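You operate a simulated robot arm through the tools that you are given. There is no shell and no other tool.

You run a simulated two-armed robot. Do the job below in one go: nothing can be reset, and whatever is moved stays where it is left.

JOB
Put the soiled clay pot to soak, lid on, and nest the eared bowl in the colander.
Fine: tip in all the milk jug's water; the jug goes back. Set down upright: milk jug.

The check looks at the end state, three seconds after you hand in, the way a careful person would. Anything else that was tipped, shoved, dropped, spilled or broken makes it a failure. A push-on lid holds only when it is set on centred and level and pressed home; a screw cap is set on level and turned clockwise until tight.

ROBOT AND FRAMES
Two 6-joint arms with two-finger parallel grippers on one trunk that stands fixed in place. Base frame: the origin is at the foot of the trunk, x ahead of it, y to its left, z up; the work surface is at about z = 760. Lengths are in mm, angles in rad, forces in N, time in s.
The left shoulder is at [280, 185, 1055], the right one opposite. With the tool pointing down near the work surface each hand reaches from about 540 to 920 mm from the base axis, measured 20 degrees to its own side. Payload 1.57 kg a hand.
The tool frame of a hand sits at the grasp point between the pads (the TCP): z along the fingers, y along the line on which they close. The tips reach 30 mm beyond it. Largest opening 80 mm; finger width 17, thickness 12; the body of the gripper, 40 by 82 mm, starts 80 mm behind the TCP.
Orientation is told as [roll, pitch, yaw] about the base's x, y, z axes, in that order, counted from this pose: with the fingers straight down and closing along the base's y, the tool's x points along the base's -x, its y along +y and its z along -z.

CONTROLS
- The arms move only by the tool play_rows. It takes "left_rows", "right_rows" or both (then of equal length, played together; a hand with none holds still); each is a list of rows, each a list of 7 numbers: the turn, a rotation vector about the base's x, y, z in rad, then the shift along the base's x, y, z in mm, then the opening, from 0 (shut) to 1 (fully open). In form: [[ax, ay, az, tx, ty, tz, hand], ...]. A call has 1 to 20 rows; each row shifts and turns the commanded pose from where the row before left it. Rows are played at 5 a second. More than 50 mm and 0.15 rad between two rows, or a gripper value outside its range, and nothing of the call is played. A pose out of reach is approached as far as the arm can. The call stops where the force on the tool passes 40 N (or 10 N more than at its start, if that is more) or the arm is blocked; 0.2 s more then pass. The fingers move at their own pace (about 153 mm/s each) and stop on an object; they squeeze with about 30 N. The grip force told is the motor's: it shows also when the fingers shut on nothing. Time passes only in rows, and 0.2 s behind the last, so rows that do not move let the fingers close. The reply holds the time, the measured pose of the TCP, the force on the tool along the base axes, the opening and the grip force, in the units named above and with some noise, with the torque about the TCP (base axes, N m) and any sound that the robot's microphone picked up.
- Cameras (640 x 400 px; columns grow to the right, rows downward): "scene" is now at [217.1, -39.4, 1494.3]; the picture's right is [-0.55, -0.83, 0.00], its down [-0.65, 0.43, -0.63] and it looks along [0.52, -0.35, -0.78] (base axes); focal length 338 px, centre (320, 200). "left" rides on the left gripper at [72, 7, -122] in its tool frame; the picture's right is [-0.09, 1.00, 0.00], its down [-0.84, -0.08, -0.54] and it looks along [-0.54, -0.05, 0.84] (tool axes); focal length 238 px, centre (320, 200). "right" rides on the right gripper at [72, -7, -122] in its tool frame; the picture's right is [0.09, 1.00, 0.00], its down [-0.84, 0.08, -0.54] and it looks along [-0.54, 0.05, 0.84] (tool axes); focal length 238 px, centre (320, 200). There is no depth. A picture from a camera that has moved, and an enlarged one, comes with that camera's place and axes in the base frame and with its lens. The place of the scene camera against the robot may be out by one fixed shift of up to 12 mm in any direction.
- snapshot(camera): a new picture of that camera. No time passes.
- slide_trunk(by): slides the trunk up (or, below 0, down) by that many mm; the arms and the scene camera ride with it, the base frame stays. It gives what a move gives, with no picture.
- pan_tilt(pan, tilt): turns the head with the scene camera to pan (to the left, within 1.501 rad either way) and tilt (down, from -0.506 to 1.204), counted from straight ahead of the robot. It gives what a move gives.
- zoom(camera, box): a new picture of the part [left, top, right, bottom] of that camera's present view, enlarged. No time passes.
- close_job(): hands the job in; it is judged then, once.

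Nothing tells you positions but the pictures and the camera data. Unless the task says otherwise, let go and move clear before handing in.

The tools are called as name(argument=value, ...) on one line, values as JSON. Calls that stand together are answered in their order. play_rows: Moves the arms, as the interface text tells. Its arguments: {"type":"object","properties":{"left_rows":{"type":"array"},"right_rows":{"type":"array"}},"required":[]} The other tools are called the same way: slide_trunk (by) moves the trunk up or down; pan_tilt (pan, tilt) turns the head that bears the scene camera; snapshot (camera) takes a picture; zoom (camera, box) takes an enlarged picture of a part of a camera's view; close_job () hands the job in.

At the start:

```text
time: 0.0
left_tool_pos: [572.8, -13.6, 1209.7]
left_orientation: [0.002, 0.001, 0.0]
left_ft_force: [0.7, 0.1, 0.6]
left_moment: [-0.02, 0.03, -0.01]
left_opening: 79.7
left_grasp_force: 0.1
right_tool_pos: [421.2, -433.8, 1177.8]
right_orientation: [-0.001, -0.001, -0.001]
right_ft_force: [0.5, 0.0, -0.7]
right_moment: [0.0, 0.0, 0.01]
right_opening: 80.1
right_grasp_force: 0.1
trunk travel left (down, up): [-750.0, 240.0]
head pan, tilt (commanded): [-0.586, 0.89]
```

scene: 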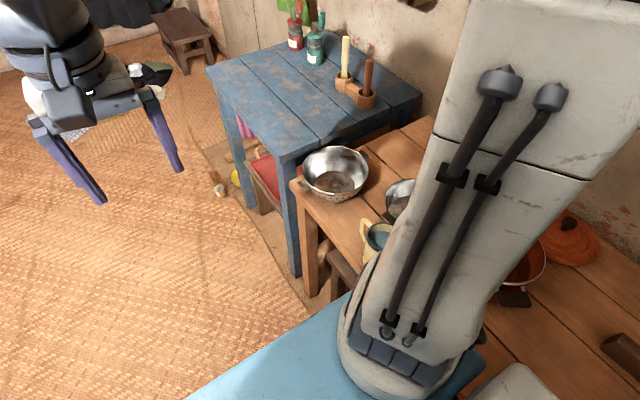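
right: 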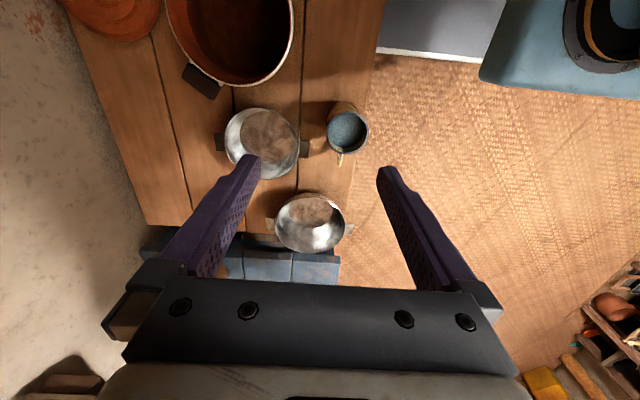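
left: 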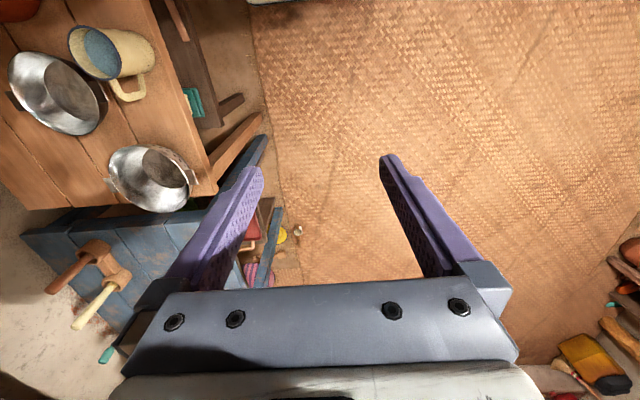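

The right arm hides much of the table on the robot's right: I can make out two metal bowls (one with ears, one maybe the colander), a milk jug with water, and an orange pot with a lid beside it. I'll take a closer look from all cameras before moving anything.

zoom(camera="right", box=[60, 0, 400, 280])

zoom(camera="left", box=[0, 0, 280, 230])

zoom(camera="scene", box=[280, 120, 640, 400])

```text
1.43 times, centred on (230, 140) of right
camera zoom: at [349.8, -439.7, 1300.3], right [-0.09, 1.0, 0.0], down [0.84, 0.08, 0.54], along [0.54, 0.05, -0.84], focal length 340 px, centre (449, 286)
```

zoom: 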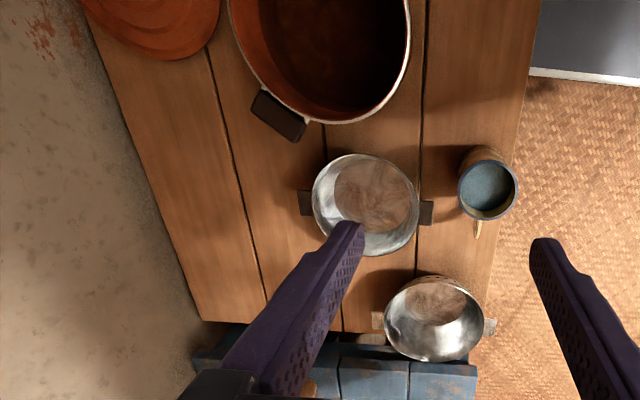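

```text
1.74 times, centred on (140, 115) of left
camera zoom: at [501.2, -6.9, 1329.9], right [0.09, 1.0, 0.0], down [0.84, -0.08, 0.54], along [0.54, -0.05, -0.84], focal length 414 px, centre (633, 348)
```

zoom: 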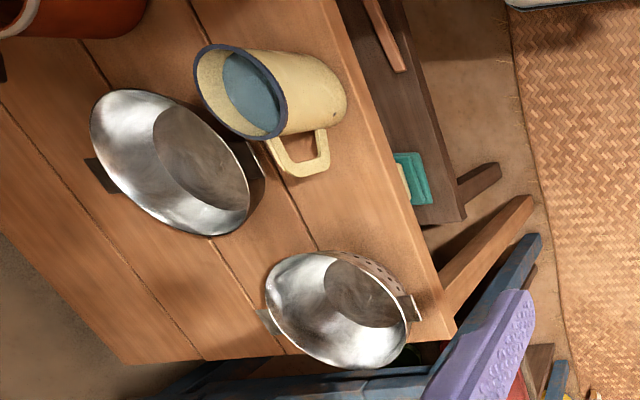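

```text
1.43 times, centred on (460, 260) of scene
camera zoom: at [217.1, -39.4, 1494.3], right [-0.55, -0.83, 0.0], down [-0.65, 0.43, -0.63], along [0.52, -0.35, -0.78], focal length 483 px, centre (120, 114)
```

zoom: 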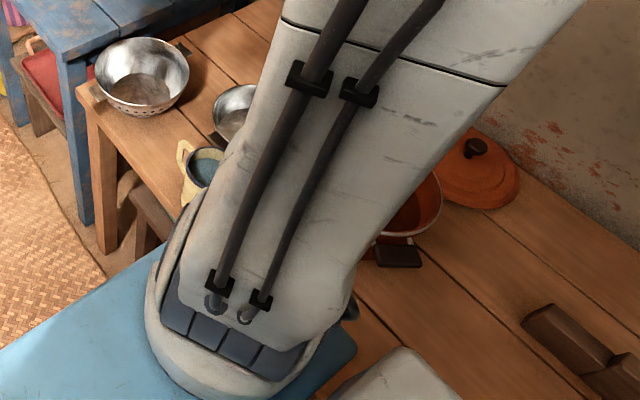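

The table runs along the robot's right, with the pot and its lid nearest the wall side, and the arm blocks the view. I'll turn the head further right to see the rest of it.

pan_tilt(pan=-1.2, tilt=0.9)

snapshot(camera="scene")

```text
time: 1.0
left_tool_pos: [573.7, -13.0, 1209.2]
left_orientation: [0.0, 0.001, -0.001]
left_ft_force: [-1.0, -0.3, 0.1]
left_moment: [0.01, 0.04, -0.03]
left_opening: 80.2
left_grasp_force: 0.1
right_tool_pos: [420.1, -434.2, 1177.5]
right_orientation: [0.0, 0.001, -0.001]
right_ft_force: [0.6, 0.3, 0.5]
right_moment: [0.0, -0.01, 0.02]
right_opening: 79.9
right_grasp_force: 0.0
trunk travel left (down, up): [-750.0, 240.0]
head pan, tilt (commanded): [-1.201, 0.901]
```

```text
taken
camera scene: at [181.1, -67.7, 1493.5], right [-0.93, -0.36, 0.0], down [-0.28, 0.73, -0.62], along [0.22, -0.58, -0.78], focal length 338 px, centre (320, 200)
```

scene: 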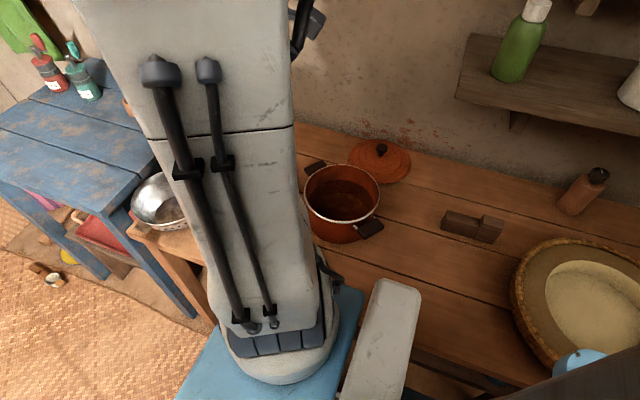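

The pot, lid, a wooden block, a bottle and a sieve tray are now visible. I'll zoom in on the pot and lid to learn their shape.

zoom(camera="scene", box=[270, 110, 470, 270])

zoom(camera="right", box=[60, 0, 300, 110])

zoom(camera="left", box=[0, 10, 200, 220])

```text
2.50 times, centred on (370, 190) of scene
camera zoom: at [181.1, -67.7, 1493.5], right [-0.93, -0.36, 0.0], down [-0.28, 0.73, -0.62], along [0.22, -0.58, -0.78], focal length 846 px, centre (195, 225)
```

zoom: 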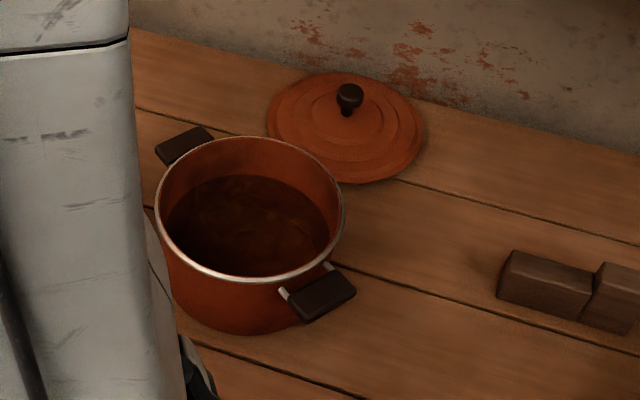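

```text
2.67 times, centred on (180, 55) of right
camera zoom: at [349.8, -439.7, 1300.3], right [-0.09, 1.0, 0.0], down [0.84, 0.08, 0.54], along [0.54, 0.05, -0.84], focal length 636 px, centre (693, 587)
```

zoom: 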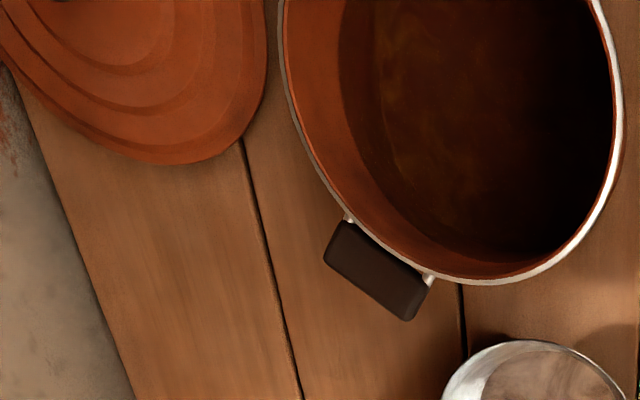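

```text
1.90 times, centred on (100, 115) of left
camera zoom: at [501.2, -6.9, 1329.9], right [0.09, 1.0, 0.0], down [0.84, -0.08, 0.54], along [0.54, -0.05, -0.84], focal length 454 px, centre (739, 362)
```

zoom: 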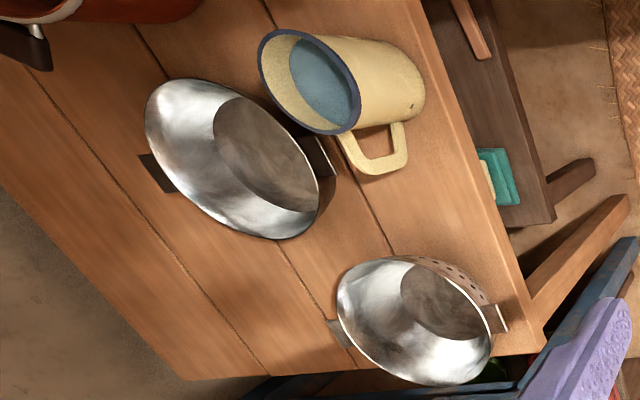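

The pot is a two-handled clay pot with dark soil inside and its lid has a round knob; the jug is filled with water and has its handle toward +x. I'll turn the right hand to look toward the pot and lid.

play_rows(right_rows=[[0, 0, -0.1428, -2, 8, 7, 1], [0, 0, -0.1428, -2, 8, 7, 1], [0, 0, -0.1428, -2, 8, 7, 1], [0, 0, -0.1428, -2, 8, 7, 1], [0, 0, -0.1428, -2, 8, 7, 1], [0, 0, -0.1428, -2, 8, 7, 1], [0, 0, -0.1428, -2, 8, 7, 1], [0, 0, -0.1428, -2, 8, 7, 1], [0, 0, -0.1428, -2, 8, 7, 1], [0, 0, -0.1428, -2, 8, 7, 1], [0, 0, -0.1428, -1, 4, 7, 1], [0, 0, 0, 0, 0, 0, 1]])

snapshot(camera="right")

snapshot(camera="scene")

```text
time: 3.6
left_tool_pos: [574.1, -13.4, 1209.9]
left_orientation: [-0.001, 0.001, 0.0]
left_ft_force: [-0.3, -0.2, -0.5]
left_moment: [0.02, -0.03, 0.03]
left_opening: 80.2
left_grasp_force: 0.2
right_tool_pos: [413.0, -367.6, 1254.2]
right_orientation: [-0.002, 0.002, -1.572]
right_ft_force: [1.0, -0.2, 0.3]
right_moment: [0.0, 0.0, -0.03]
right_opening: 80.0
right_grasp_force: 0.1
right hand out of reach, approached as far as the arm can: row 8, 9, 10, 11
trunk travel left (down, up): [-750.0, 240.0]
head pan, tilt (commanded): [-1.201, 0.901]
```

```text
taken
camera right: at [407.8, -296.0, 1376.3], right [1.0, 0.09, 0.0], down [0.08, -0.84, 0.54], along [0.05, -0.54, -0.84], focal length 238 px, centre (320, 200)
```

right: 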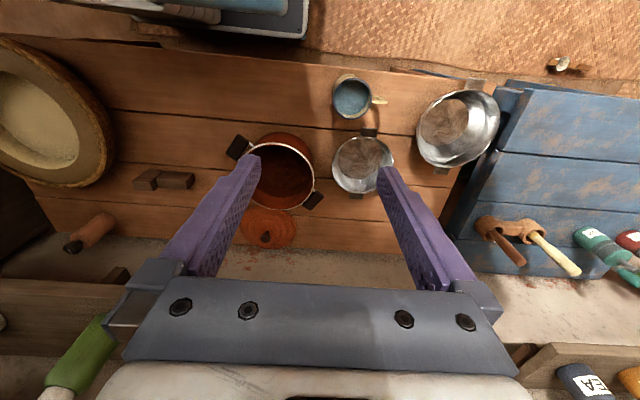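

```text
taken
camera scene: at [181.1, -67.7, 1493.5], right [-0.93, -0.36, 0.0], down [-0.28, 0.73, -0.62], along [0.22, -0.58, -0.78], focal length 338 px, centre (320, 200)
```

scene: 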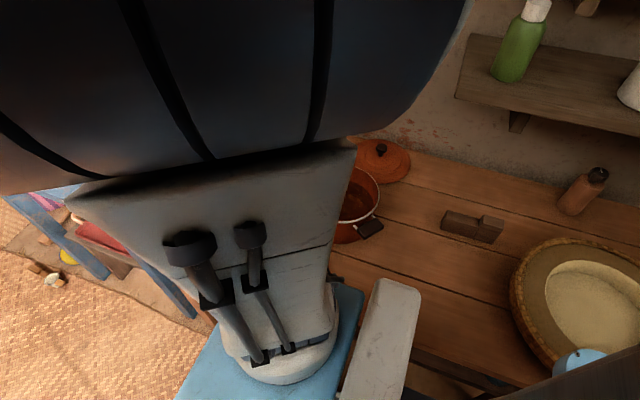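

This overview shows everything in one row. I'll enlarge the parts for measuring.

zoom(camera="right", box=[215, 115, 345, 255])

zoom(camera="right", box=[310, 60, 420, 210])

zoom(camera="right", box=[400, 60, 530, 190])

```text
2.86 times, centred on (280, 185) of right
camera zoom: at [407.8, -296.0, 1376.3], right [1.0, 0.09, 0.0], down [0.08, -0.84, 0.54], along [0.05, -0.54, -0.84], focal length 681 px, centre (434, 243)
```

zoom: 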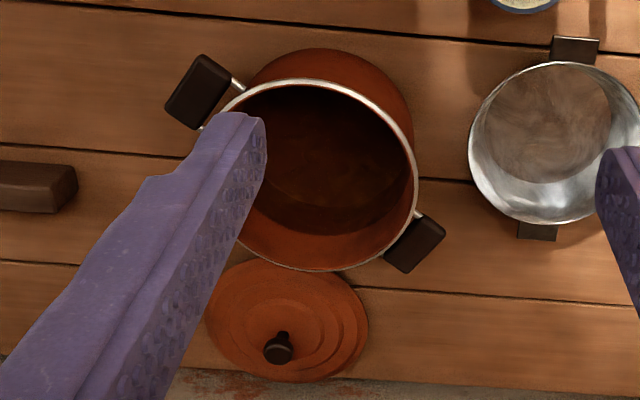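

```text
2.67 times, centred on (365, 135) of right
camera zoom: at [407.8, -296.0, 1376.3], right [1.0, 0.09, 0.0], down [0.08, -0.84, 0.54], along [0.05, -0.54, -0.84], focal length 636 px, centre (200, 373)
```

zoom: 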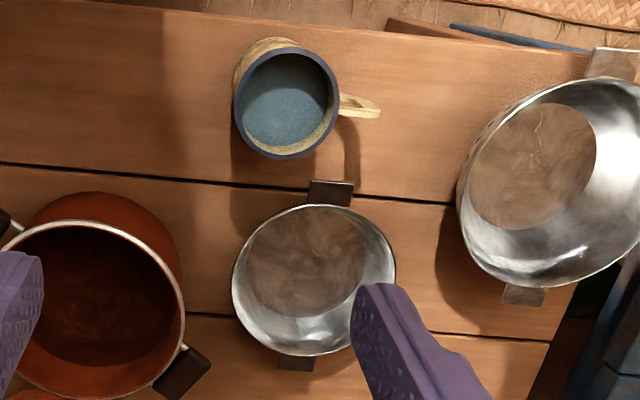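

```text
3.08 times, centred on (465, 125) of right
camera zoom: at [407.8, -296.0, 1376.3], right [1.0, 0.09, 0.0], down [0.08, -0.84, 0.54], along [0.05, -0.54, -0.84], focal length 733 px, centre (-126, 431)
```

zoom: 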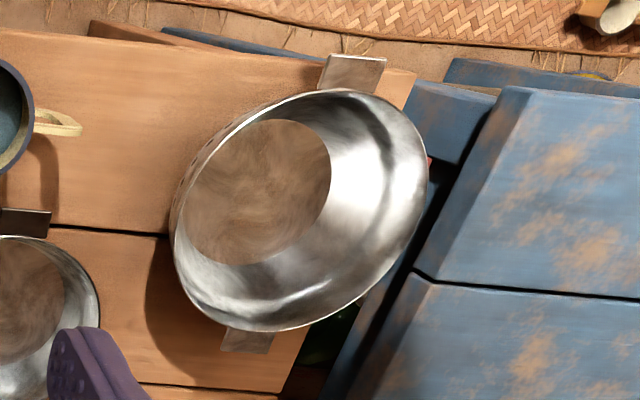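

I place the jug rim at about (479, -379, 871), some 76 mm wide, with the handle toward +x; the pot centre is near (333, -573) and the bowl near (535, -550). I'll bring the right hand over the jug's +y rim (one finger to go inside) and look closer.

play_rows(right_rows=[[0, 0, 0.1123, 4, 1, -15, 1], [0, 0, 0.1123, 4, 1, -18, 1], [0, 0, 0.1123, 5, 2, -18, 1], [0, 0, 0.1123, 5, 2, -18, 1], [0, 0, 0.1123, 5, 2, -18, 1], [0, 0, 0.1123, 5, 2, -18, 1], [0, 0, 0.1123, 5, 2, -18, 1], [0, 0, 0.1123, 5, 2, -18, 1], [0, 0, 0.1123, 5, 2, -18, 1], [0, 0, 0.1123, 5, 2, -18, 1], [0, 0, 0.1123, 5, 2, -18, 1], [0, 0, 0.1123, 5, 2, -18, 1], [0, 0, 0.1123, 5, 2, -18, 1], [0, 0, 0.1123, 3, 3, -20, 1], [0, 0, 0, 0, 0, 0, 1]])

snapshot(camera="right")

```text
time: 6.8
left_tool_pos: [573.0, -13.4, 1209.7]
left_orientation: [-0.001, -0.001, 0.0]
left_ft_force: [0.6, -0.6, -0.5]
left_moment: [0.02, -0.01, 0.0]
left_opening: 80.0
left_grasp_force: 0.0
right_tool_pos: [479.6, -341.6, 1003.9]
right_orientation: [0.001, 0.002, 0.001]
right_ft_force: [0.0, 0.2, 1.1]
right_moment: [0.01, -0.04, -0.02]
right_opening: 80.2
right_grasp_force: 0.1
trunk travel left (down, up): [-750.0, 240.0]
head pan, tilt (commanded): [-1.201, 0.901]
```

```text
taken
camera right: at [408.7, -347.7, 1125.8], right [-0.09, 1.0, 0.0], down [0.84, 0.08, 0.54], along [0.54, 0.05, -0.84], focal length 238 px, centre (320, 200)
```

right: 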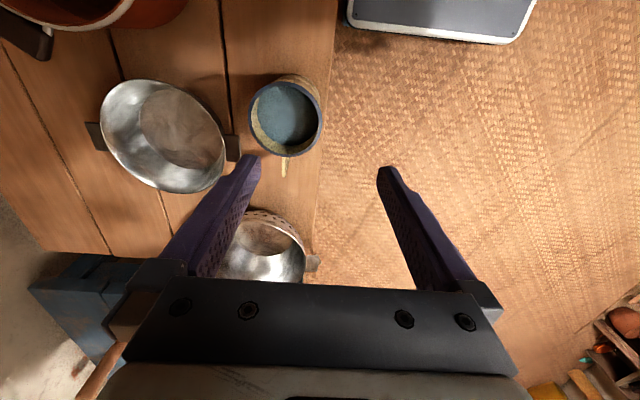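

The jug lies left of the fingers' middle as expected. I'll zoom for an exact rim reading.

zoom(camera="right", box=[230, 60, 350, 190])

zoom(camera="right", box=[80, 60, 340, 300])

zoom(camera="left", box=[40, 10, 180, 110])

```text
3.08 times, centred on (290, 125) of right
camera zoom: at [408.7, -347.7, 1125.8], right [-0.09, 1.0, 0.0], down [0.84, 0.08, 0.54], along [0.54, 0.05, -0.84], focal length 733 px, centre (412, 431)
```

zoom: 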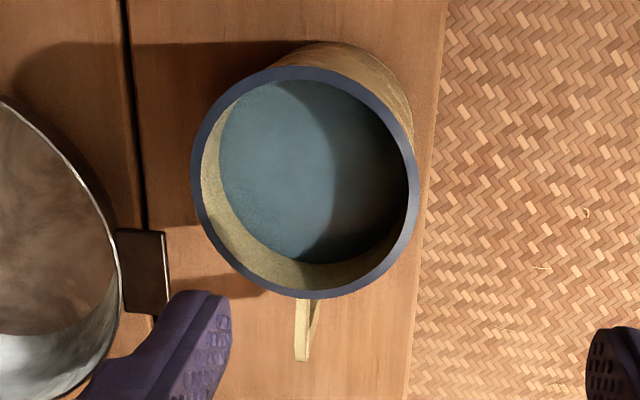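

```text
1.67 times, centred on (210, 180) of right
camera zoom: at [408.7, -347.7, 1125.8], right [-0.09, 1.0, 0.0], down [0.84, 0.08, 0.54], along [0.54, 0.05, -0.84], focal length 397 px, centre (503, 233)
```

zoom: 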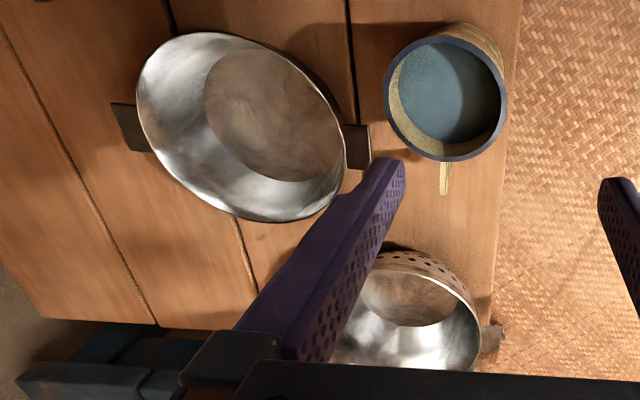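

```text
4.00 times, centred on (110, 60) of left
camera zoom: at [501.4, -6.9, 1329.8], right [0.09, 1.0, 0.0], down [0.84, -0.08, 0.54], along [0.54, -0.05, -0.84], focal length 953 px, centre (1160, 760)
```

zoom: 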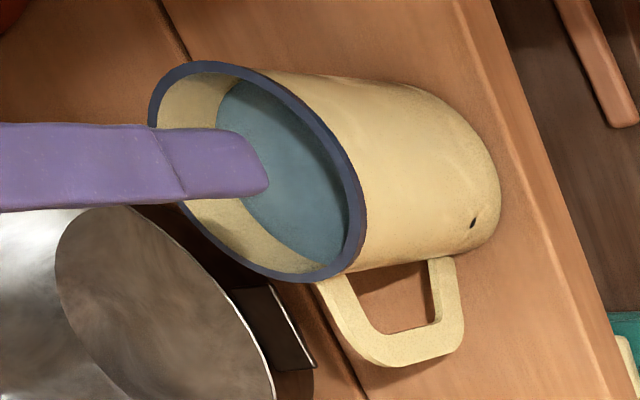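

Rim wall on the +y side is at about (476, -341, 871) — almost right under the fingers. I'll narrow the opening, correct by a few mm, and descend so one finger goes inside the jug.

play_rows(right_rows=[[0, 0, 0, -3, 0.6, 0, 0.5], [0, 0, 0, 0, 0, -20, 0.5], [0, 0, 0, 0, 0, -30, 0.5], [0, 0, 0, 0, 0, -20, 0.5], [0, 0, 0, 0, 0, 0, 0.5]])

snapshot(camera="right")

snapshot(camera="left")

```text
time: 8.0
left_tool_pos: [572.5, -13.9, 1208.2]
left_orientation: [0.0, -0.001, -0.001]
left_ft_force: [0.4, 0.5, -0.5]
left_moment: [0.02, 0.0, 0.01]
left_opening: 80.0
left_grasp_force: 0.0
right_tool_pos: [475.4, -339.5, 936.1]
right_orientation: [-0.001, 0.0, 0.0]
right_ft_force: [0.4, 0.0, 0.4]
right_moment: [0.04, 0.02, -0.02]
right_opening: 39.9
right_grasp_force: 0.0
trunk travel left (down, up): [-750.0, 240.0]
head pan, tilt (commanded): [-1.201, 0.901]
```

```text
taken
camera right: at [405.1, -345.9, 1056.2], right [-0.09, 1.0, 0.0], down [0.84, 0.08, 0.54], along [0.54, 0.05, -0.84], focal length 238 px, centre (320, 200)
```

right: 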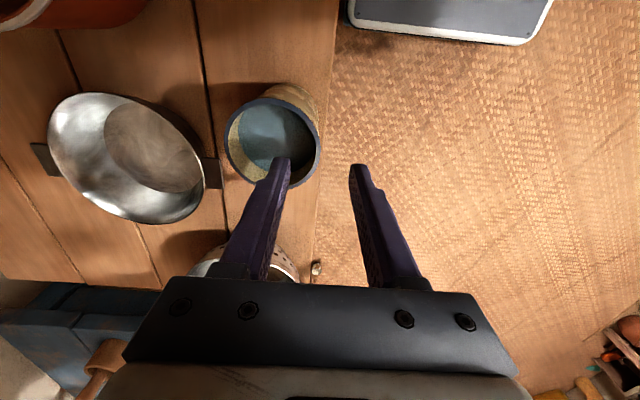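

```text
taken
camera left: at [501.4, -6.9, 1329.8], right [0.09, 1.0, 0.0], down [0.84, -0.08, 0.54], along [0.54, -0.05, -0.84], focal length 238 px, centre (320, 200)
```

left: 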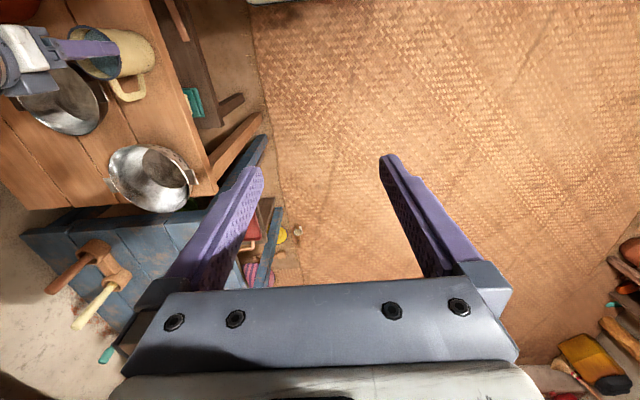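

Fingers straddle the +y rim from above. One more close zoom to confirm before descending.

zoom(camera="right", box=[200, 70, 400, 210])

```text
2.86 times, centred on (300, 140) of right
camera zoom: at [405.1, -345.9, 1056.2], right [-0.09, 1.0, 0.0], down [0.84, 0.08, 0.54], along [0.54, 0.05, -0.84], focal length 681 px, centre (377, 371)
```

zoom: 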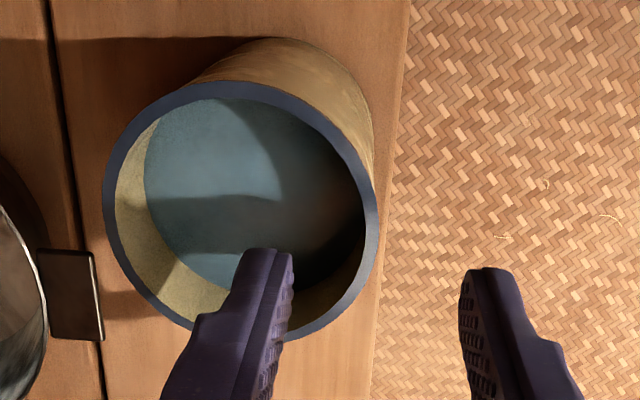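

Rim wall reads (475, -341); the TCP is about 2 mm off, so I'll correct and go down until the TCP is roughly 18 mm under the rim.

play_rows(right_rows=[[0, 0, 0, -1.5, -1.6, 0, 0.5], [0, 0, 0, 0, 0, -20, 0.5], [0, 0, 0, 0, 0, -20, 0.5], [0, 0, 0, 0, 0, -20, 0.5], [0, 0, 0, 0, 0, -20, 0.5], [0, 0, 0, 0, 0, 0, 0.5]])

snapshot(camera="right")

zoom(camera="left", box=[0, 0, 200, 140])

```text
time: 9.4
left_tool_pos: [572.6, -13.9, 1208.8]
left_orientation: [0.0, 0.001, 0.001]
left_ft_force: [0.7, 0.2, -0.4]
left_moment: [-0.01, 0.01, 0.01]
left_opening: 80.1
left_grasp_force: 0.1
right_tool_pos: [475.3, -343.6, 852.5]
right_orientation: [0.0, -0.003, 0.001]
right_ft_force: [0.0, -0.1, 0.2]
right_moment: [0.01, -0.01, -0.01]
right_opening: 39.7
right_grasp_force: 0.1
trunk travel left (down, up): [-750.0, 240.0]
head pan, tilt (commanded): [-1.201, 0.901]
```

```text
taken
camera right: at [404.5, -349.8, 974.9], right [-0.09, 1.0, 0.0], down [0.84, 0.08, 0.54], along [0.54, 0.05, -0.84], focal length 238 px, centre (320, 200)
```

right: 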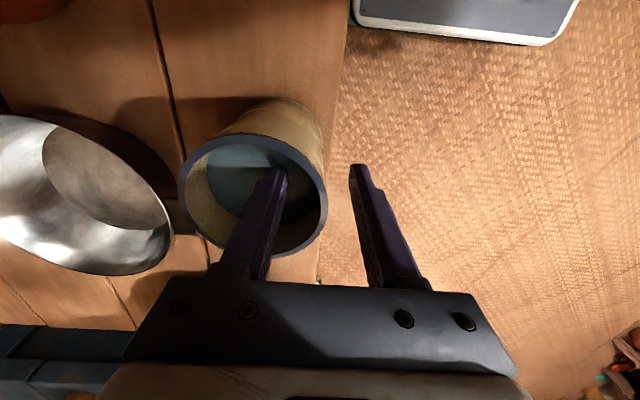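

```text
2.86 times, centred on (100, 70) of left
camera zoom: at [501.3, -6.9, 1329.8], right [0.09, 1.0, 0.0], down [0.84, -0.08, 0.54], along [0.54, -0.05, -0.84], focal length 681 px, centre (949, 571)
```

zoom: 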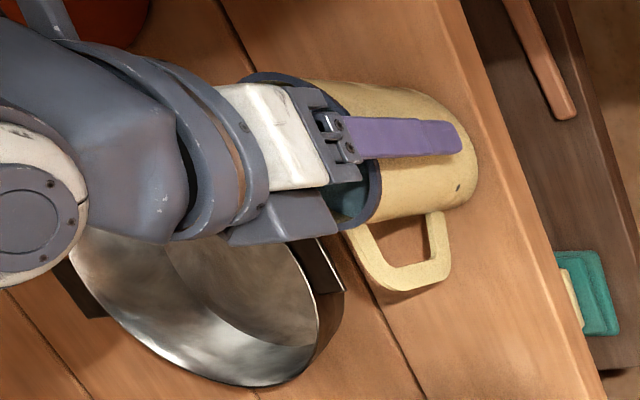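

The fingers straddle the +y wall, one inside and one outside. I'll close on it.

play_rows(right_rows=[[0, 0, 0, 0, 0, 0, 0.25], [0, 0, 0, 0, 0, 0, 0], [0, 0, 0, 0, 0, 0, 0], [0, 0, 0, 0, 0, 0, 0]])

snapshot(camera="right")

zoom(camera="left", box=[0, 0, 200, 140])

```text
time: 10.4
left_tool_pos: [572.0, -13.8, 1209.3]
left_orientation: [-0.001, 0.0, -0.001]
left_ft_force: [-0.8, 0.4, -0.4]
left_moment: [-0.01, -0.03, 0.02]
left_opening: 80.1
left_grasp_force: 0.1
right_tool_pos: [475.5, -344.4, 852.9]
right_orientation: [0.0, -0.001, 0.0]
right_ft_force: [-3.5, -0.9, 5.1]
right_moment: [-0.53, 0.3, -0.23]
right_opening: 3.2
right_grasp_force: 24.5
trunk travel left (down, up): [-750.0, 240.0]
head pan, tilt (commanded): [-1.201, 0.901]
```

```text
taken
camera right: at [404.2, -349.7, 975.4], right [-0.09, 1.0, 0.0], down [0.84, 0.08, 0.54], along [0.54, 0.05, -0.84], focal length 238 px, centre (320, 200)
```

right: 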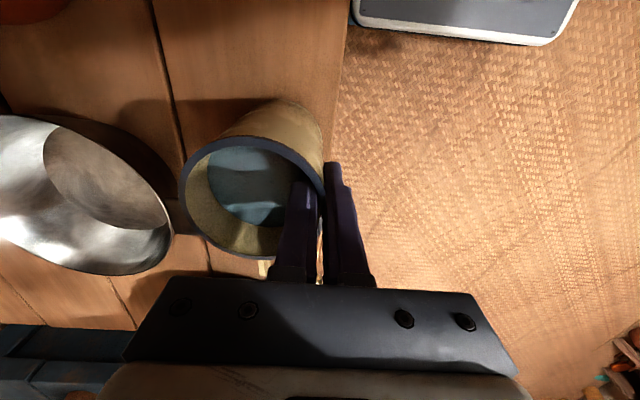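

```text
2.86 times, centred on (100, 70) of left
camera zoom: at [501.0, -6.9, 1330.0], right [0.09, 1.0, 0.0], down [0.84, -0.08, 0.54], along [0.54, -0.05, -0.84], focal length 681 px, centre (949, 571)
```

zoom: 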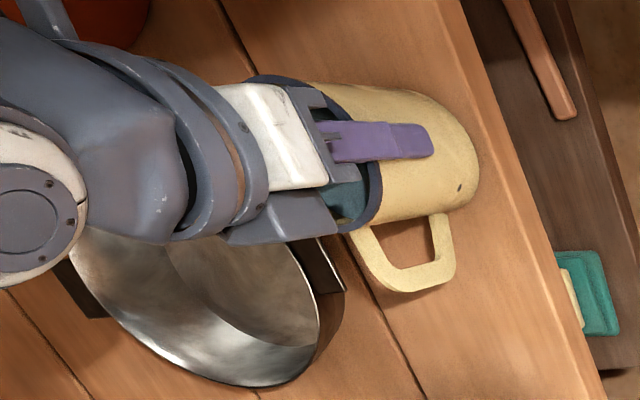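

The grip holds the 3 mm wall. I'll lift gently a little and check for tilt.

play_rows(right_rows=[[0, 0, 0, 0, 0, 4, 0], [0, 0, 0, 0, 0, 6, 0], [0, 0, 0, 0, 0, 10, 0], [0, 0, 0, 0, 0, 10, 0], [0, 0, 0, 0, 0, 0, 0]])

snapshot(camera="right")

zoom(camera="left", box=[0, 0, 200, 140])

```text
time: 11.6
left_tool_pos: [573.9, -13.3, 1209.5]
left_orientation: [0.001, 0.0, 0.002]
left_ft_force: [0.0, -0.2, -0.2]
left_moment: [0.03, -0.03, 0.01]
left_opening: 79.9
left_grasp_force: 0.0
right_tool_pos: [475.3, -342.5, 884.3]
right_orientation: [0.0, -0.001, 0.0]
right_ft_force: [0.5, -0.4, -3.0]
right_moment: [0.13, 0.03, 0.01]
right_opening: 3.3
right_grasp_force: 24.3
trunk travel left (down, up): [-750.0, 240.0]
head pan, tilt (commanded): [-1.201, 0.901]
```

```text
taken
camera right: at [403.6, -349.0, 1006.5], right [-0.09, 1.0, 0.0], down [0.84, 0.08, 0.54], along [0.54, 0.05, -0.84], focal length 238 px, centre (320, 200)
```

right: 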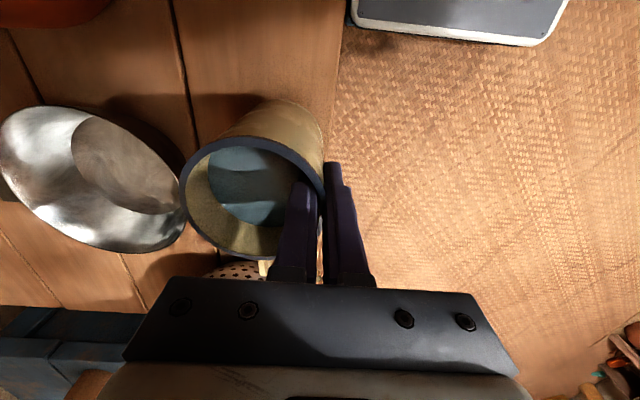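

```text
2.86 times, centred on (100, 70) of left
camera zoom: at [501.3, -6.9, 1329.8], right [0.09, 1.0, 0.0], down [0.84, -0.08, 0.54], along [0.54, -0.05, -0.84], focal length 681 px, centre (949, 571)
```

zoom: 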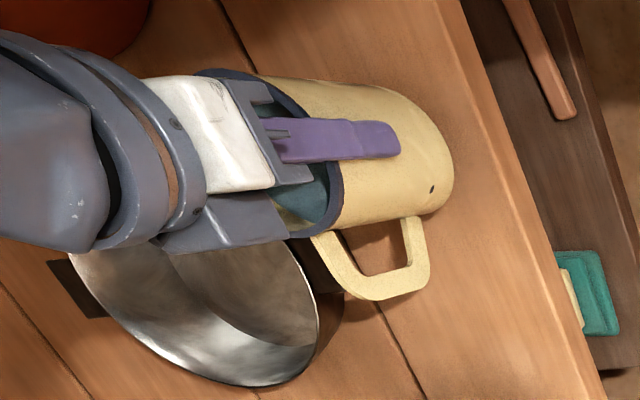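

The jug is up, level and about 0.35 kg. I'll raise it, then carry it over the pot while turning the hand by -90° so it can pour toward the robot side.

play_rows(right_rows=[[0, 0, 0, 0, 0, 12, 0], [0, 0, 0, 0, 0, 20, 0], [0, 0, 0, 0, 0, 22, 0], [0, 0, 0, 0, 0, 22, 0], [0, 0, 0, 0, 0, 22, 0], [0, 0, 0, 0, 0, 18, 0], [0, 0, 0, 0, 0, 0, 0]])

play_rows(right_rows=[[0, 0, -0.05, -3, -8, 0, 0], [0, 0, -0.1, -6.5, -16, 0, 0], [0, 0, -0.1, -6.5, -16, 0, 0], [0, 0, -0.1, -6.5, -16, 0, 0], [0, 0, -0.1, -6.5, -16, 0, 0], [0, 0, -0.1, -6.5, -16, 0, 0], [0, 0, -0.1, -6.5, -16, 0, 0], [0, 0, -0.1, -6.5, -16, 0, 0], [0, 0, -0.1, -6.5, -16, 0, 0], [0, 0, -0.1, -6.5, -16, 0, 0], [0, 0, -0.1, -6.5, -16, 0, 0], [0, 0, -0.1, -6.5, -16, 0, 0], [0, 0, -0.1, -6.5, -16, 0, 0], [0, 0, -0.1, -6.5, -16, 0, 0], [0, 0, -0.1, -6.5, -16, 0, 0], [0, 0, -0.1, -6.5, -16, 0, 0], [0, 0, -0.02, -3, -8, 0, 0], [0, 0, 0, 0, 0, 0, 0]])

snapshot(camera="right")

snapshot(camera="scene")

```text
time: 13.2
left_tool_pos: [574.1, -13.3, 1208.0]
left_orientation: [0.0, 0.0, 0.0]
left_ft_force: [0.0, 0.1, -0.5]
left_moment: [-0.02, 0.0, 0.01]
left_opening: 79.9
left_grasp_force: 0.1
right_tool_pos: [474.8, -344.1, 998.5]
right_orientation: [0.001, 0.0, 0.0]
right_ft_force: [1.2, -1.1, -5.1]
right_moment: [0.12, 0.09, -0.01]
right_opening: 3.2
right_grasp_force: 24.1
trunk travel left (down, up): [-750.0, 240.0]
head pan, tilt (commanded): [-1.201, 0.901]
```

```text
time: 17.0
left_tool_pos: [574.1, -13.0, 1209.2]
left_orientation: [0.0, 0.0, 0.002]
left_ft_force: [0.2, -0.1, -1.3]
left_moment: [-0.01, 0.01, 0.01]
left_opening: 79.8
left_grasp_force: 0.1
right_tool_pos: [370.4, -600.8, 998.7]
right_orientation: [-0.001, 0.0, -1.57]
right_ft_force: [-0.4, 0.6, -3.9]
right_moment: [0.07, -0.14, -0.02]
right_opening: 3.2
right_grasp_force: 23.9
trunk travel left (down, up): [-750.0, 240.0]
head pan, tilt (commanded): [-1.201, 0.901]
```

```text
taken
camera right: at [365.5, -527.2, 1121.6], right [1.0, 0.09, 0.0], down [0.08, -0.84, 0.54], along [0.05, -0.54, -0.84], focal length 238 px, centre (320, 200)
```

right: 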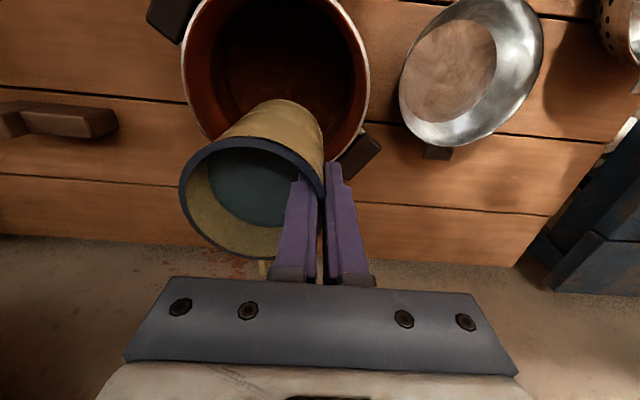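

```text
taken
camera scene: at [181.2, -68.0, 1493.5], right [-0.93, -0.36, 0.0], down [-0.28, 0.73, -0.62], along [0.22, -0.58, -0.78], focal length 338 px, centre (320, 200)
```

scene: 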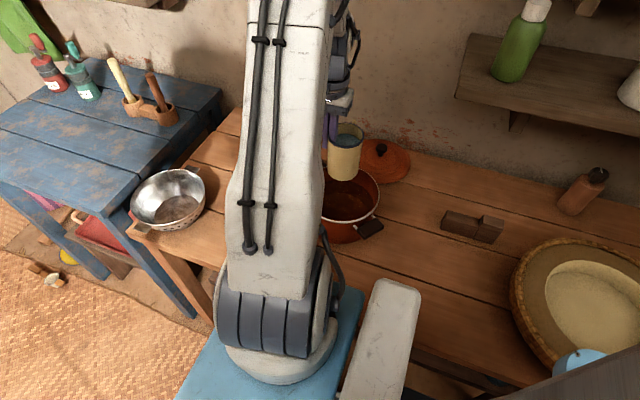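

The jug hangs over the pot (pot centre about (326, -580), rim z about 858). I'll shift slightly to centre it, then begin tilting about the base x axis in small steps and check reach.

play_rows(right_rows=[[0, 0, 0, -4, -5, -5, 0], [0, 0, 0, -4, -6, -5, 0], [-0.05, 0, 0, 0, 0, 0, 0], [-0.08, 0, 0, 0, 0, 0, 0], [-0.08, 0, 0, 0, 0, 0, 0], [-0.06, 0, 0, 0, 0, 0, 0], [0, 0, 0, 0, 0, 0, 0]])

snapshot(camera="right")

snapshot(camera="scene")

```text
time: 18.6
left_tool_pos: [572.9, -14.1, 1209.5]
left_orientation: [-0.001, -0.002, 0.001]
left_ft_force: [0.8, -0.1, 0.8]
left_moment: [-0.03, 0.02, -0.01]
left_opening: 79.7
left_grasp_force: 0.1
right_tool_pos: [363.3, -609.5, 989.2]
right_orientation: [0.0, -0.27, -1.569]
right_ft_force: [-0.3, 0.5, -4.5]
right_moment: [0.08, -0.1, -0.03]
right_opening: 3.0
right_grasp_force: 24.4
trunk travel left (down, up): [-750.0, 240.0]
head pan, tilt (commanded): [-1.201, 0.901]
```

```text
taken
camera right: at [356.8, -507.8, 1088.1], right [1.0, 0.09, -0.03], down [0.08, -0.66, 0.75], along [0.05, -0.74, -0.67], focal length 238 px, centre (320, 200)
```

right: 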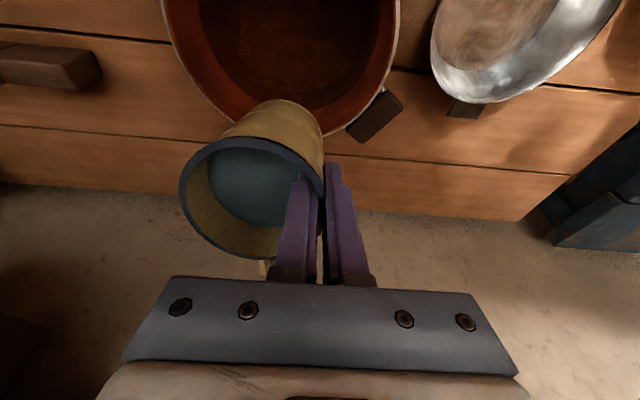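

```text
taken
camera scene: at [181.2, -67.9, 1493.5], right [-0.93, -0.36, 0.0], down [-0.28, 0.73, -0.62], along [0.22, -0.58, -0.78], focal length 338 px, centre (320, 200)
```

scene: 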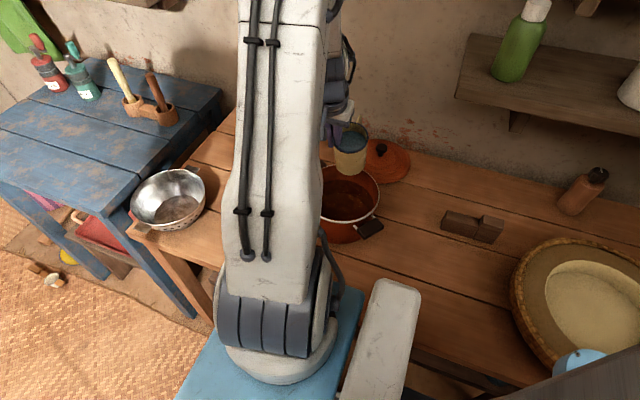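

Tilt works and stays in reach. I'll continue the pour slowly.

play_rows(right_rows=[[-0.06, 0, 0, 0, 0, 0, 0], [-0.06, 0, 0, 0, 0, 0, 0], [-0.06, 0, 0, 0, 0, 0, 0], [-0.05, 0, 0, 0, 0, 0, 0], [-0.05, 0, 0, 0, 0, 0, 0], [-0.05, 0, 0, 0, 0, 0, 0], [0, 0, 0, 0, 0, 0, 0]])

snapshot(camera="right")

zoom(camera="scene", box=[280, 80, 440, 260])

```text
time: 20.2
left_tool_pos: [573.5, -13.0, 1209.1]
left_orientation: [-0.001, -0.001, 0.0]
left_ft_force: [0.2, -1.0, 0.5]
left_moment: [-0.01, 0.01, 0.01]
left_opening: 80.0
left_grasp_force: 0.0
right_tool_pos: [354.2, -610.2, 988.1]
right_orientation: [-0.041, -0.474, -1.573]
right_ft_force: [0.5, -1.1, -4.3]
right_moment: [0.07, -0.16, -0.02]
right_opening: 3.3
right_grasp_force: 23.8
right hand out of reach, approached as far as the arm can: row 4, 6
trunk travel left (down, up): [-750.0, 240.0]
head pan, tilt (commanded): [-1.201, 0.901]
```

```text
taken
camera right: at [353.2, -489.7, 1064.3], right [0.99, 0.06, -0.08], down [0.1, -0.5, 0.86], along [0.02, -0.86, -0.5], focal length 238 px, centre (320, 200)
```

right: 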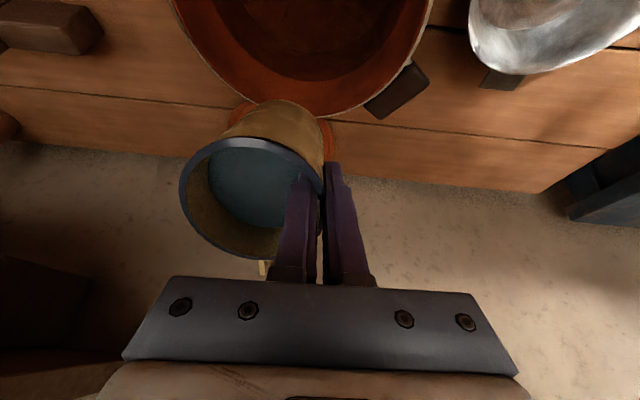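

```text
2.22 times, centred on (360, 170) of scene
camera zoom: at [181.2, -67.9, 1493.5], right [-0.93, -0.36, 0.0], down [-0.28, 0.73, -0.62], along [0.22, -0.58, -0.78], focal length 752 px, centre (231, 267)
```

zoom: 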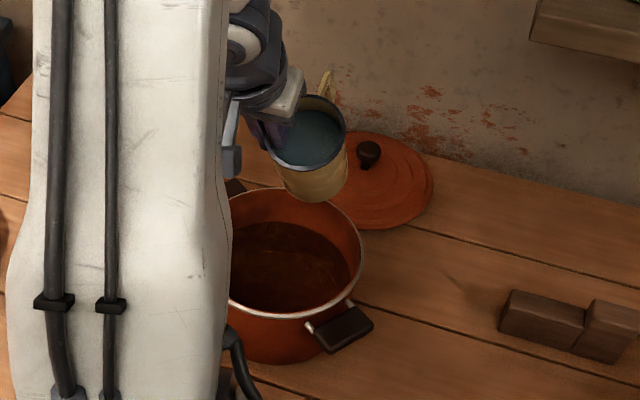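

At about 0.47 rad of tilt the arm hits a wrist limit in this direction (no water has left yet). I'll go back upright, turn the hand to about -30° yaw so the tool points out of the arm's plane, and pour toward (-x, +y) instead.

play_rows(right_rows=[[0.079, 0, 0, 0, 0, 0, 0], [0.079, 0, 0, 0, 0, 0, 0], [0.079, 0, 0, 0, 0, 0, 0], [0.079, 0, 0, 0, 0, 0, 0], [0.079, 0, 0, 0, 0, 0, 0], [0.079, 0, 0, 0, 0, 0, 0], [0, -0.041, 0, 0, 0, 0, 0], [0, 0, 0, 0, 0, 0, 0]])

snapshot(camera="right")

```text
time: 22.0
left_tool_pos: [573.7, -13.9, 1209.1]
left_orientation: [-0.002, 0.001, 0.0]
left_ft_force: [-0.1, -0.2, -0.1]
left_moment: [0.02, -0.01, 0.02]
left_opening: 80.0
left_grasp_force: 0.1
right_tool_pos: [350.5, -611.0, 988.9]
right_orientation: [0.001, -0.001, -1.57]
right_ft_force: [0.2, 0.2, -4.2]
right_moment: [0.08, -0.17, 0.01]
right_opening: 3.1
right_grasp_force: 24.3
right hand out of reach, approached as far as the arm can: row 2
trunk travel left (down, up): [-750.0, 240.0]
head pan, tilt (commanded): [-1.201, 0.901]
```

```text
taken
camera right: at [343.7, -538.9, 1111.6], right [1.0, 0.09, 0.0], down [0.08, -0.84, 0.54], along [0.05, -0.54, -0.84], focal length 238 px, centre (320, 200)
```

right: 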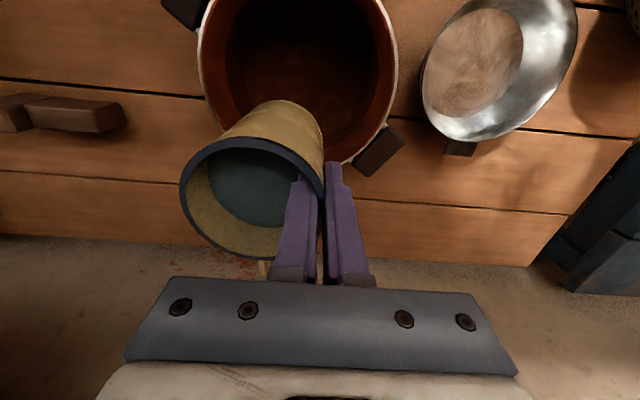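

Upright again. Now I turn the yaw to -30° while moving the grip point to about (381, -570).

play_rows(right_rows=[[0, 0, 0.05, 2.5, 3.4, 0, 0], [0, 0, 0.1, 2.5, 3.4, 0, 0], [0, 0, 0.1, 2.5, 3.4, 0, 0], [0, 0, 0.1, 2.5, 3.4, 0, 0], [0, 0, 0.1, 2.5, 3.4, 0, 0], [0, 0, 0.1, 2.5, 3.4, 0, 0], [0, 0, 0.1, 2.5, 3.4, 0, 0], [0, 0, 0.1, 2.5, 3.4, 0, 0], [0, 0, 0.1, 2.5, 3.4, 0, 0], [0, 0, 0.1, 2.5, 3.4, 0, 0], [0, 0, 0.05, 2.5, 3.4, 0, 0], [0, 0, 0.047, 3, 3.6, 0, 0], [0, 0, 0, 0, 0, 0, 0]])

snapshot(camera="right")

snapshot(camera="scene")

```text
time: 24.8
left_tool_pos: [572.6, -13.2, 1209.0]
left_orientation: [0.001, 0.0, -0.001]
left_ft_force: [0.2, -0.4, 0.0]
left_moment: [-0.01, 0.02, -0.01]
left_opening: 80.2
left_grasp_force: 0.1
right_tool_pos: [380.4, -571.3, 989.2]
right_orientation: [0.002, -0.001, -0.521]
right_ft_force: [-0.7, 0.0, -4.8]
right_moment: [0.15, -0.08, 0.0]
right_opening: 3.2
right_grasp_force: 24.5
trunk travel left (down, up): [-750.0, 240.0]
head pan, tilt (commanded): [-1.201, 0.901]
```

```text
taken
camera right: at [315.5, -539.7, 1112.2], right [0.42, 0.91, 0.0], down [0.76, -0.35, 0.54], along [0.49, -0.23, -0.84], focal length 238 px, centre (320, 200)
```

right: 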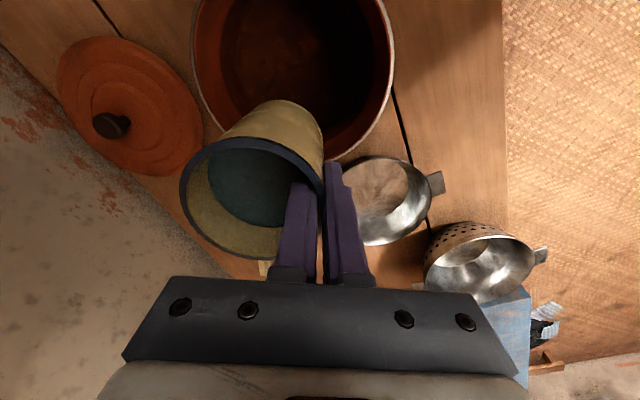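

```text
taken
camera scene: at [181.2, -67.9, 1493.4], right [-0.93, -0.36, 0.0], down [-0.28, 0.73, -0.62], along [0.22, -0.58, -0.78], focal length 338 px, centre (320, 200)
```

scene: 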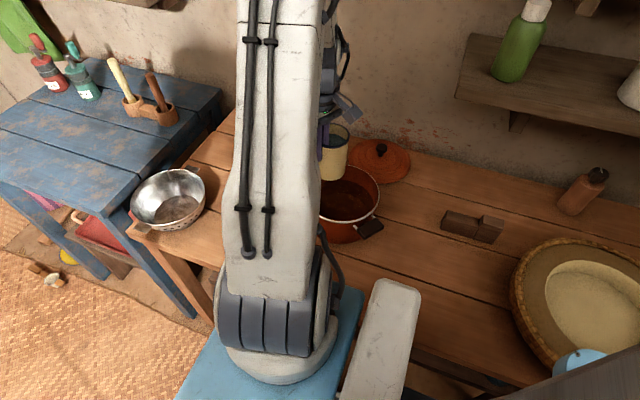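

Pose reached. I'll now tilt about the axis (-0.5, -0.87, 0), so the mouth goes down toward (-x, +y) over the pot.

play_rows(right_rows=[[-0.04, -0.0693, 0, 0, 0, 0, 0], [-0.04, -0.0693, 0, 0, 0, 0, 0], [-0.04, -0.0693, 0, 0, 0, 0, 0], [-0.04, -0.0693, 0, 0, 0, 0, 0], [-0.04, -0.0693, 0, 0, 0, 0, 0], [-0.03, -0.052, 0, 0, 0, 0, 0], [-0.03, -0.052, 0, 0, 0, 0, 0], [0, 0, 0, 0, 0, 0, 0]])

snapshot(camera="right")

zoom(camera="scene", box=[280, 80, 440, 260])

```text
time: 26.6
left_tool_pos: [573.3, -13.4, 1208.8]
left_orientation: [0.001, 0.0, 0.001]
left_ft_force: [-0.6, -0.8, 0.0]
left_moment: [0.02, -0.02, 0.02]
left_opening: 80.0
left_grasp_force: 0.0
right_tool_pos: [381.0, -570.4, 991.0]
right_orientation: [0.0, -0.521, -0.523]
right_ft_force: [0.2, 0.0, -4.3]
right_moment: [0.2, 0.03, -0.01]
right_opening: 3.3
right_grasp_force: 24.8
trunk travel left (down, up): [-750.0, 240.0]
head pan, tilt (commanded): [-1.201, 0.901]
```

```text
taken
camera right: at [272.2, -514.3, 1060.4], right [0.43, 0.9, -0.05], down [0.43, -0.16, 0.89], along [0.79, -0.4, -0.46], focal length 238 px, centre (320, 200)
```

right: 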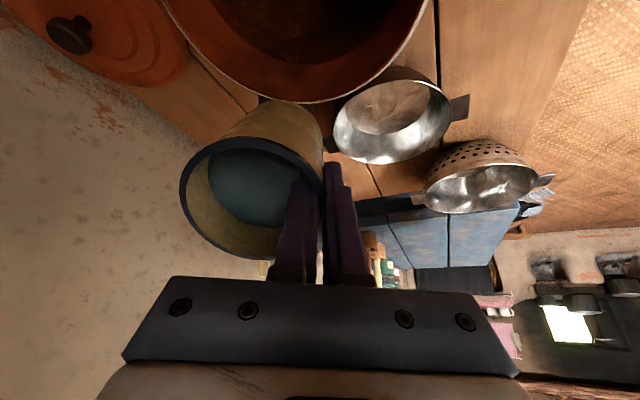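

```text
2.22 times, centred on (360, 170) of scene
camera zoom: at [181.1, -67.9, 1493.5], right [-0.93, -0.36, 0.0], down [-0.28, 0.73, -0.62], along [0.22, -0.58, -0.78], focal length 752 px, centre (231, 267)
```

zoom: 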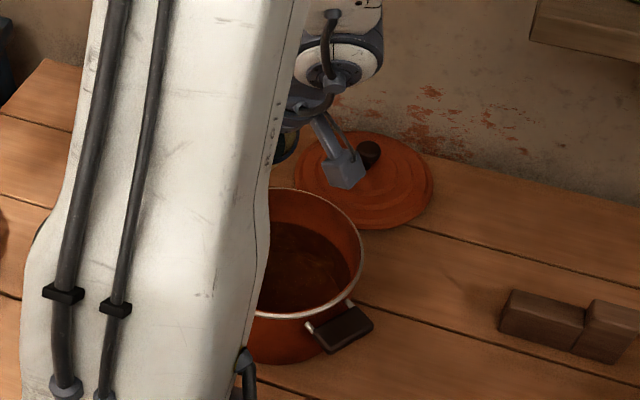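

No limit this time. Continuing the tilt in slow steps.

play_rows(right_rows=[[-0.03, -0.052, 0, 0, 0, 0, 0], [-0.03, -0.052, 0, 0, 0, 0, 0], [-0.03, -0.052, 0, 0, 0, 0, 0], [-0.025, -0.0433, 0, 0, 0, 0, 0], [-0.025, -0.0433, 0, 0, 0, 0, 0], [0, 0, 0, 0, 0, 0, 0]])

snapshot(camera="right")

zoom(camera="scene", box=[280, 80, 440, 260])

```text
time: 28.0
left_tool_pos: [572.7, -13.0, 1209.8]
left_orientation: [-0.002, 0.0, -0.002]
left_ft_force: [-0.1, -0.2, 0.0]
left_moment: [-0.01, 0.02, -0.03]
left_opening: 79.8
left_grasp_force: 0.0
right_tool_pos: [380.3, -570.9, 987.5]
right_orientation: [0.001, -0.802, -0.525]
right_ft_force: [0.4, -0.3, -3.9]
right_moment: [0.16, 0.04, 0.01]
right_opening: 3.4
right_grasp_force: 24.3
trunk travel left (down, up): [-750.0, 240.0]
head pan, tilt (commanded): [-1.201, 0.901]
```

```text
taken
camera right: at [259.4, -506.4, 1022.3], right [0.44, 0.89, -0.07], down [0.21, -0.03, 0.98], along [0.87, -0.45, -0.2], focal length 238 px, centre (320, 200)
```

right: 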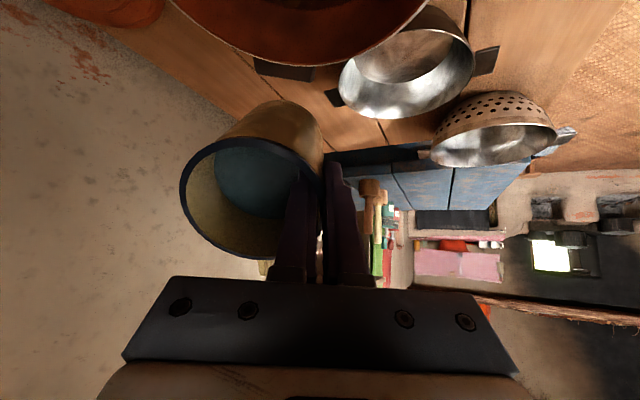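

```text
2.22 times, centred on (360, 170) of scene
camera zoom: at [181.1, -67.9, 1493.5], right [-0.93, -0.36, 0.0], down [-0.28, 0.73, -0.62], along [0.22, -0.58, -0.78], focal length 752 px, centre (231, 267)
```

zoom: 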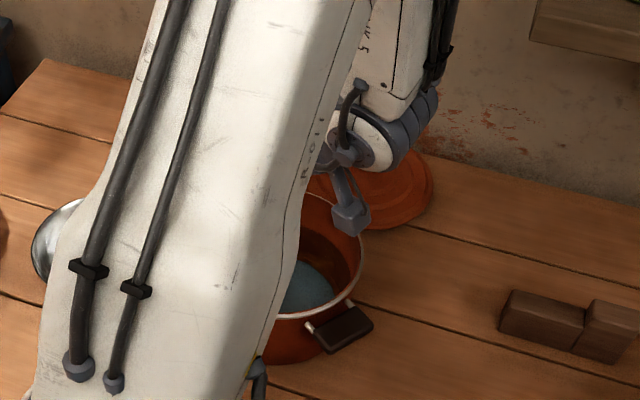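

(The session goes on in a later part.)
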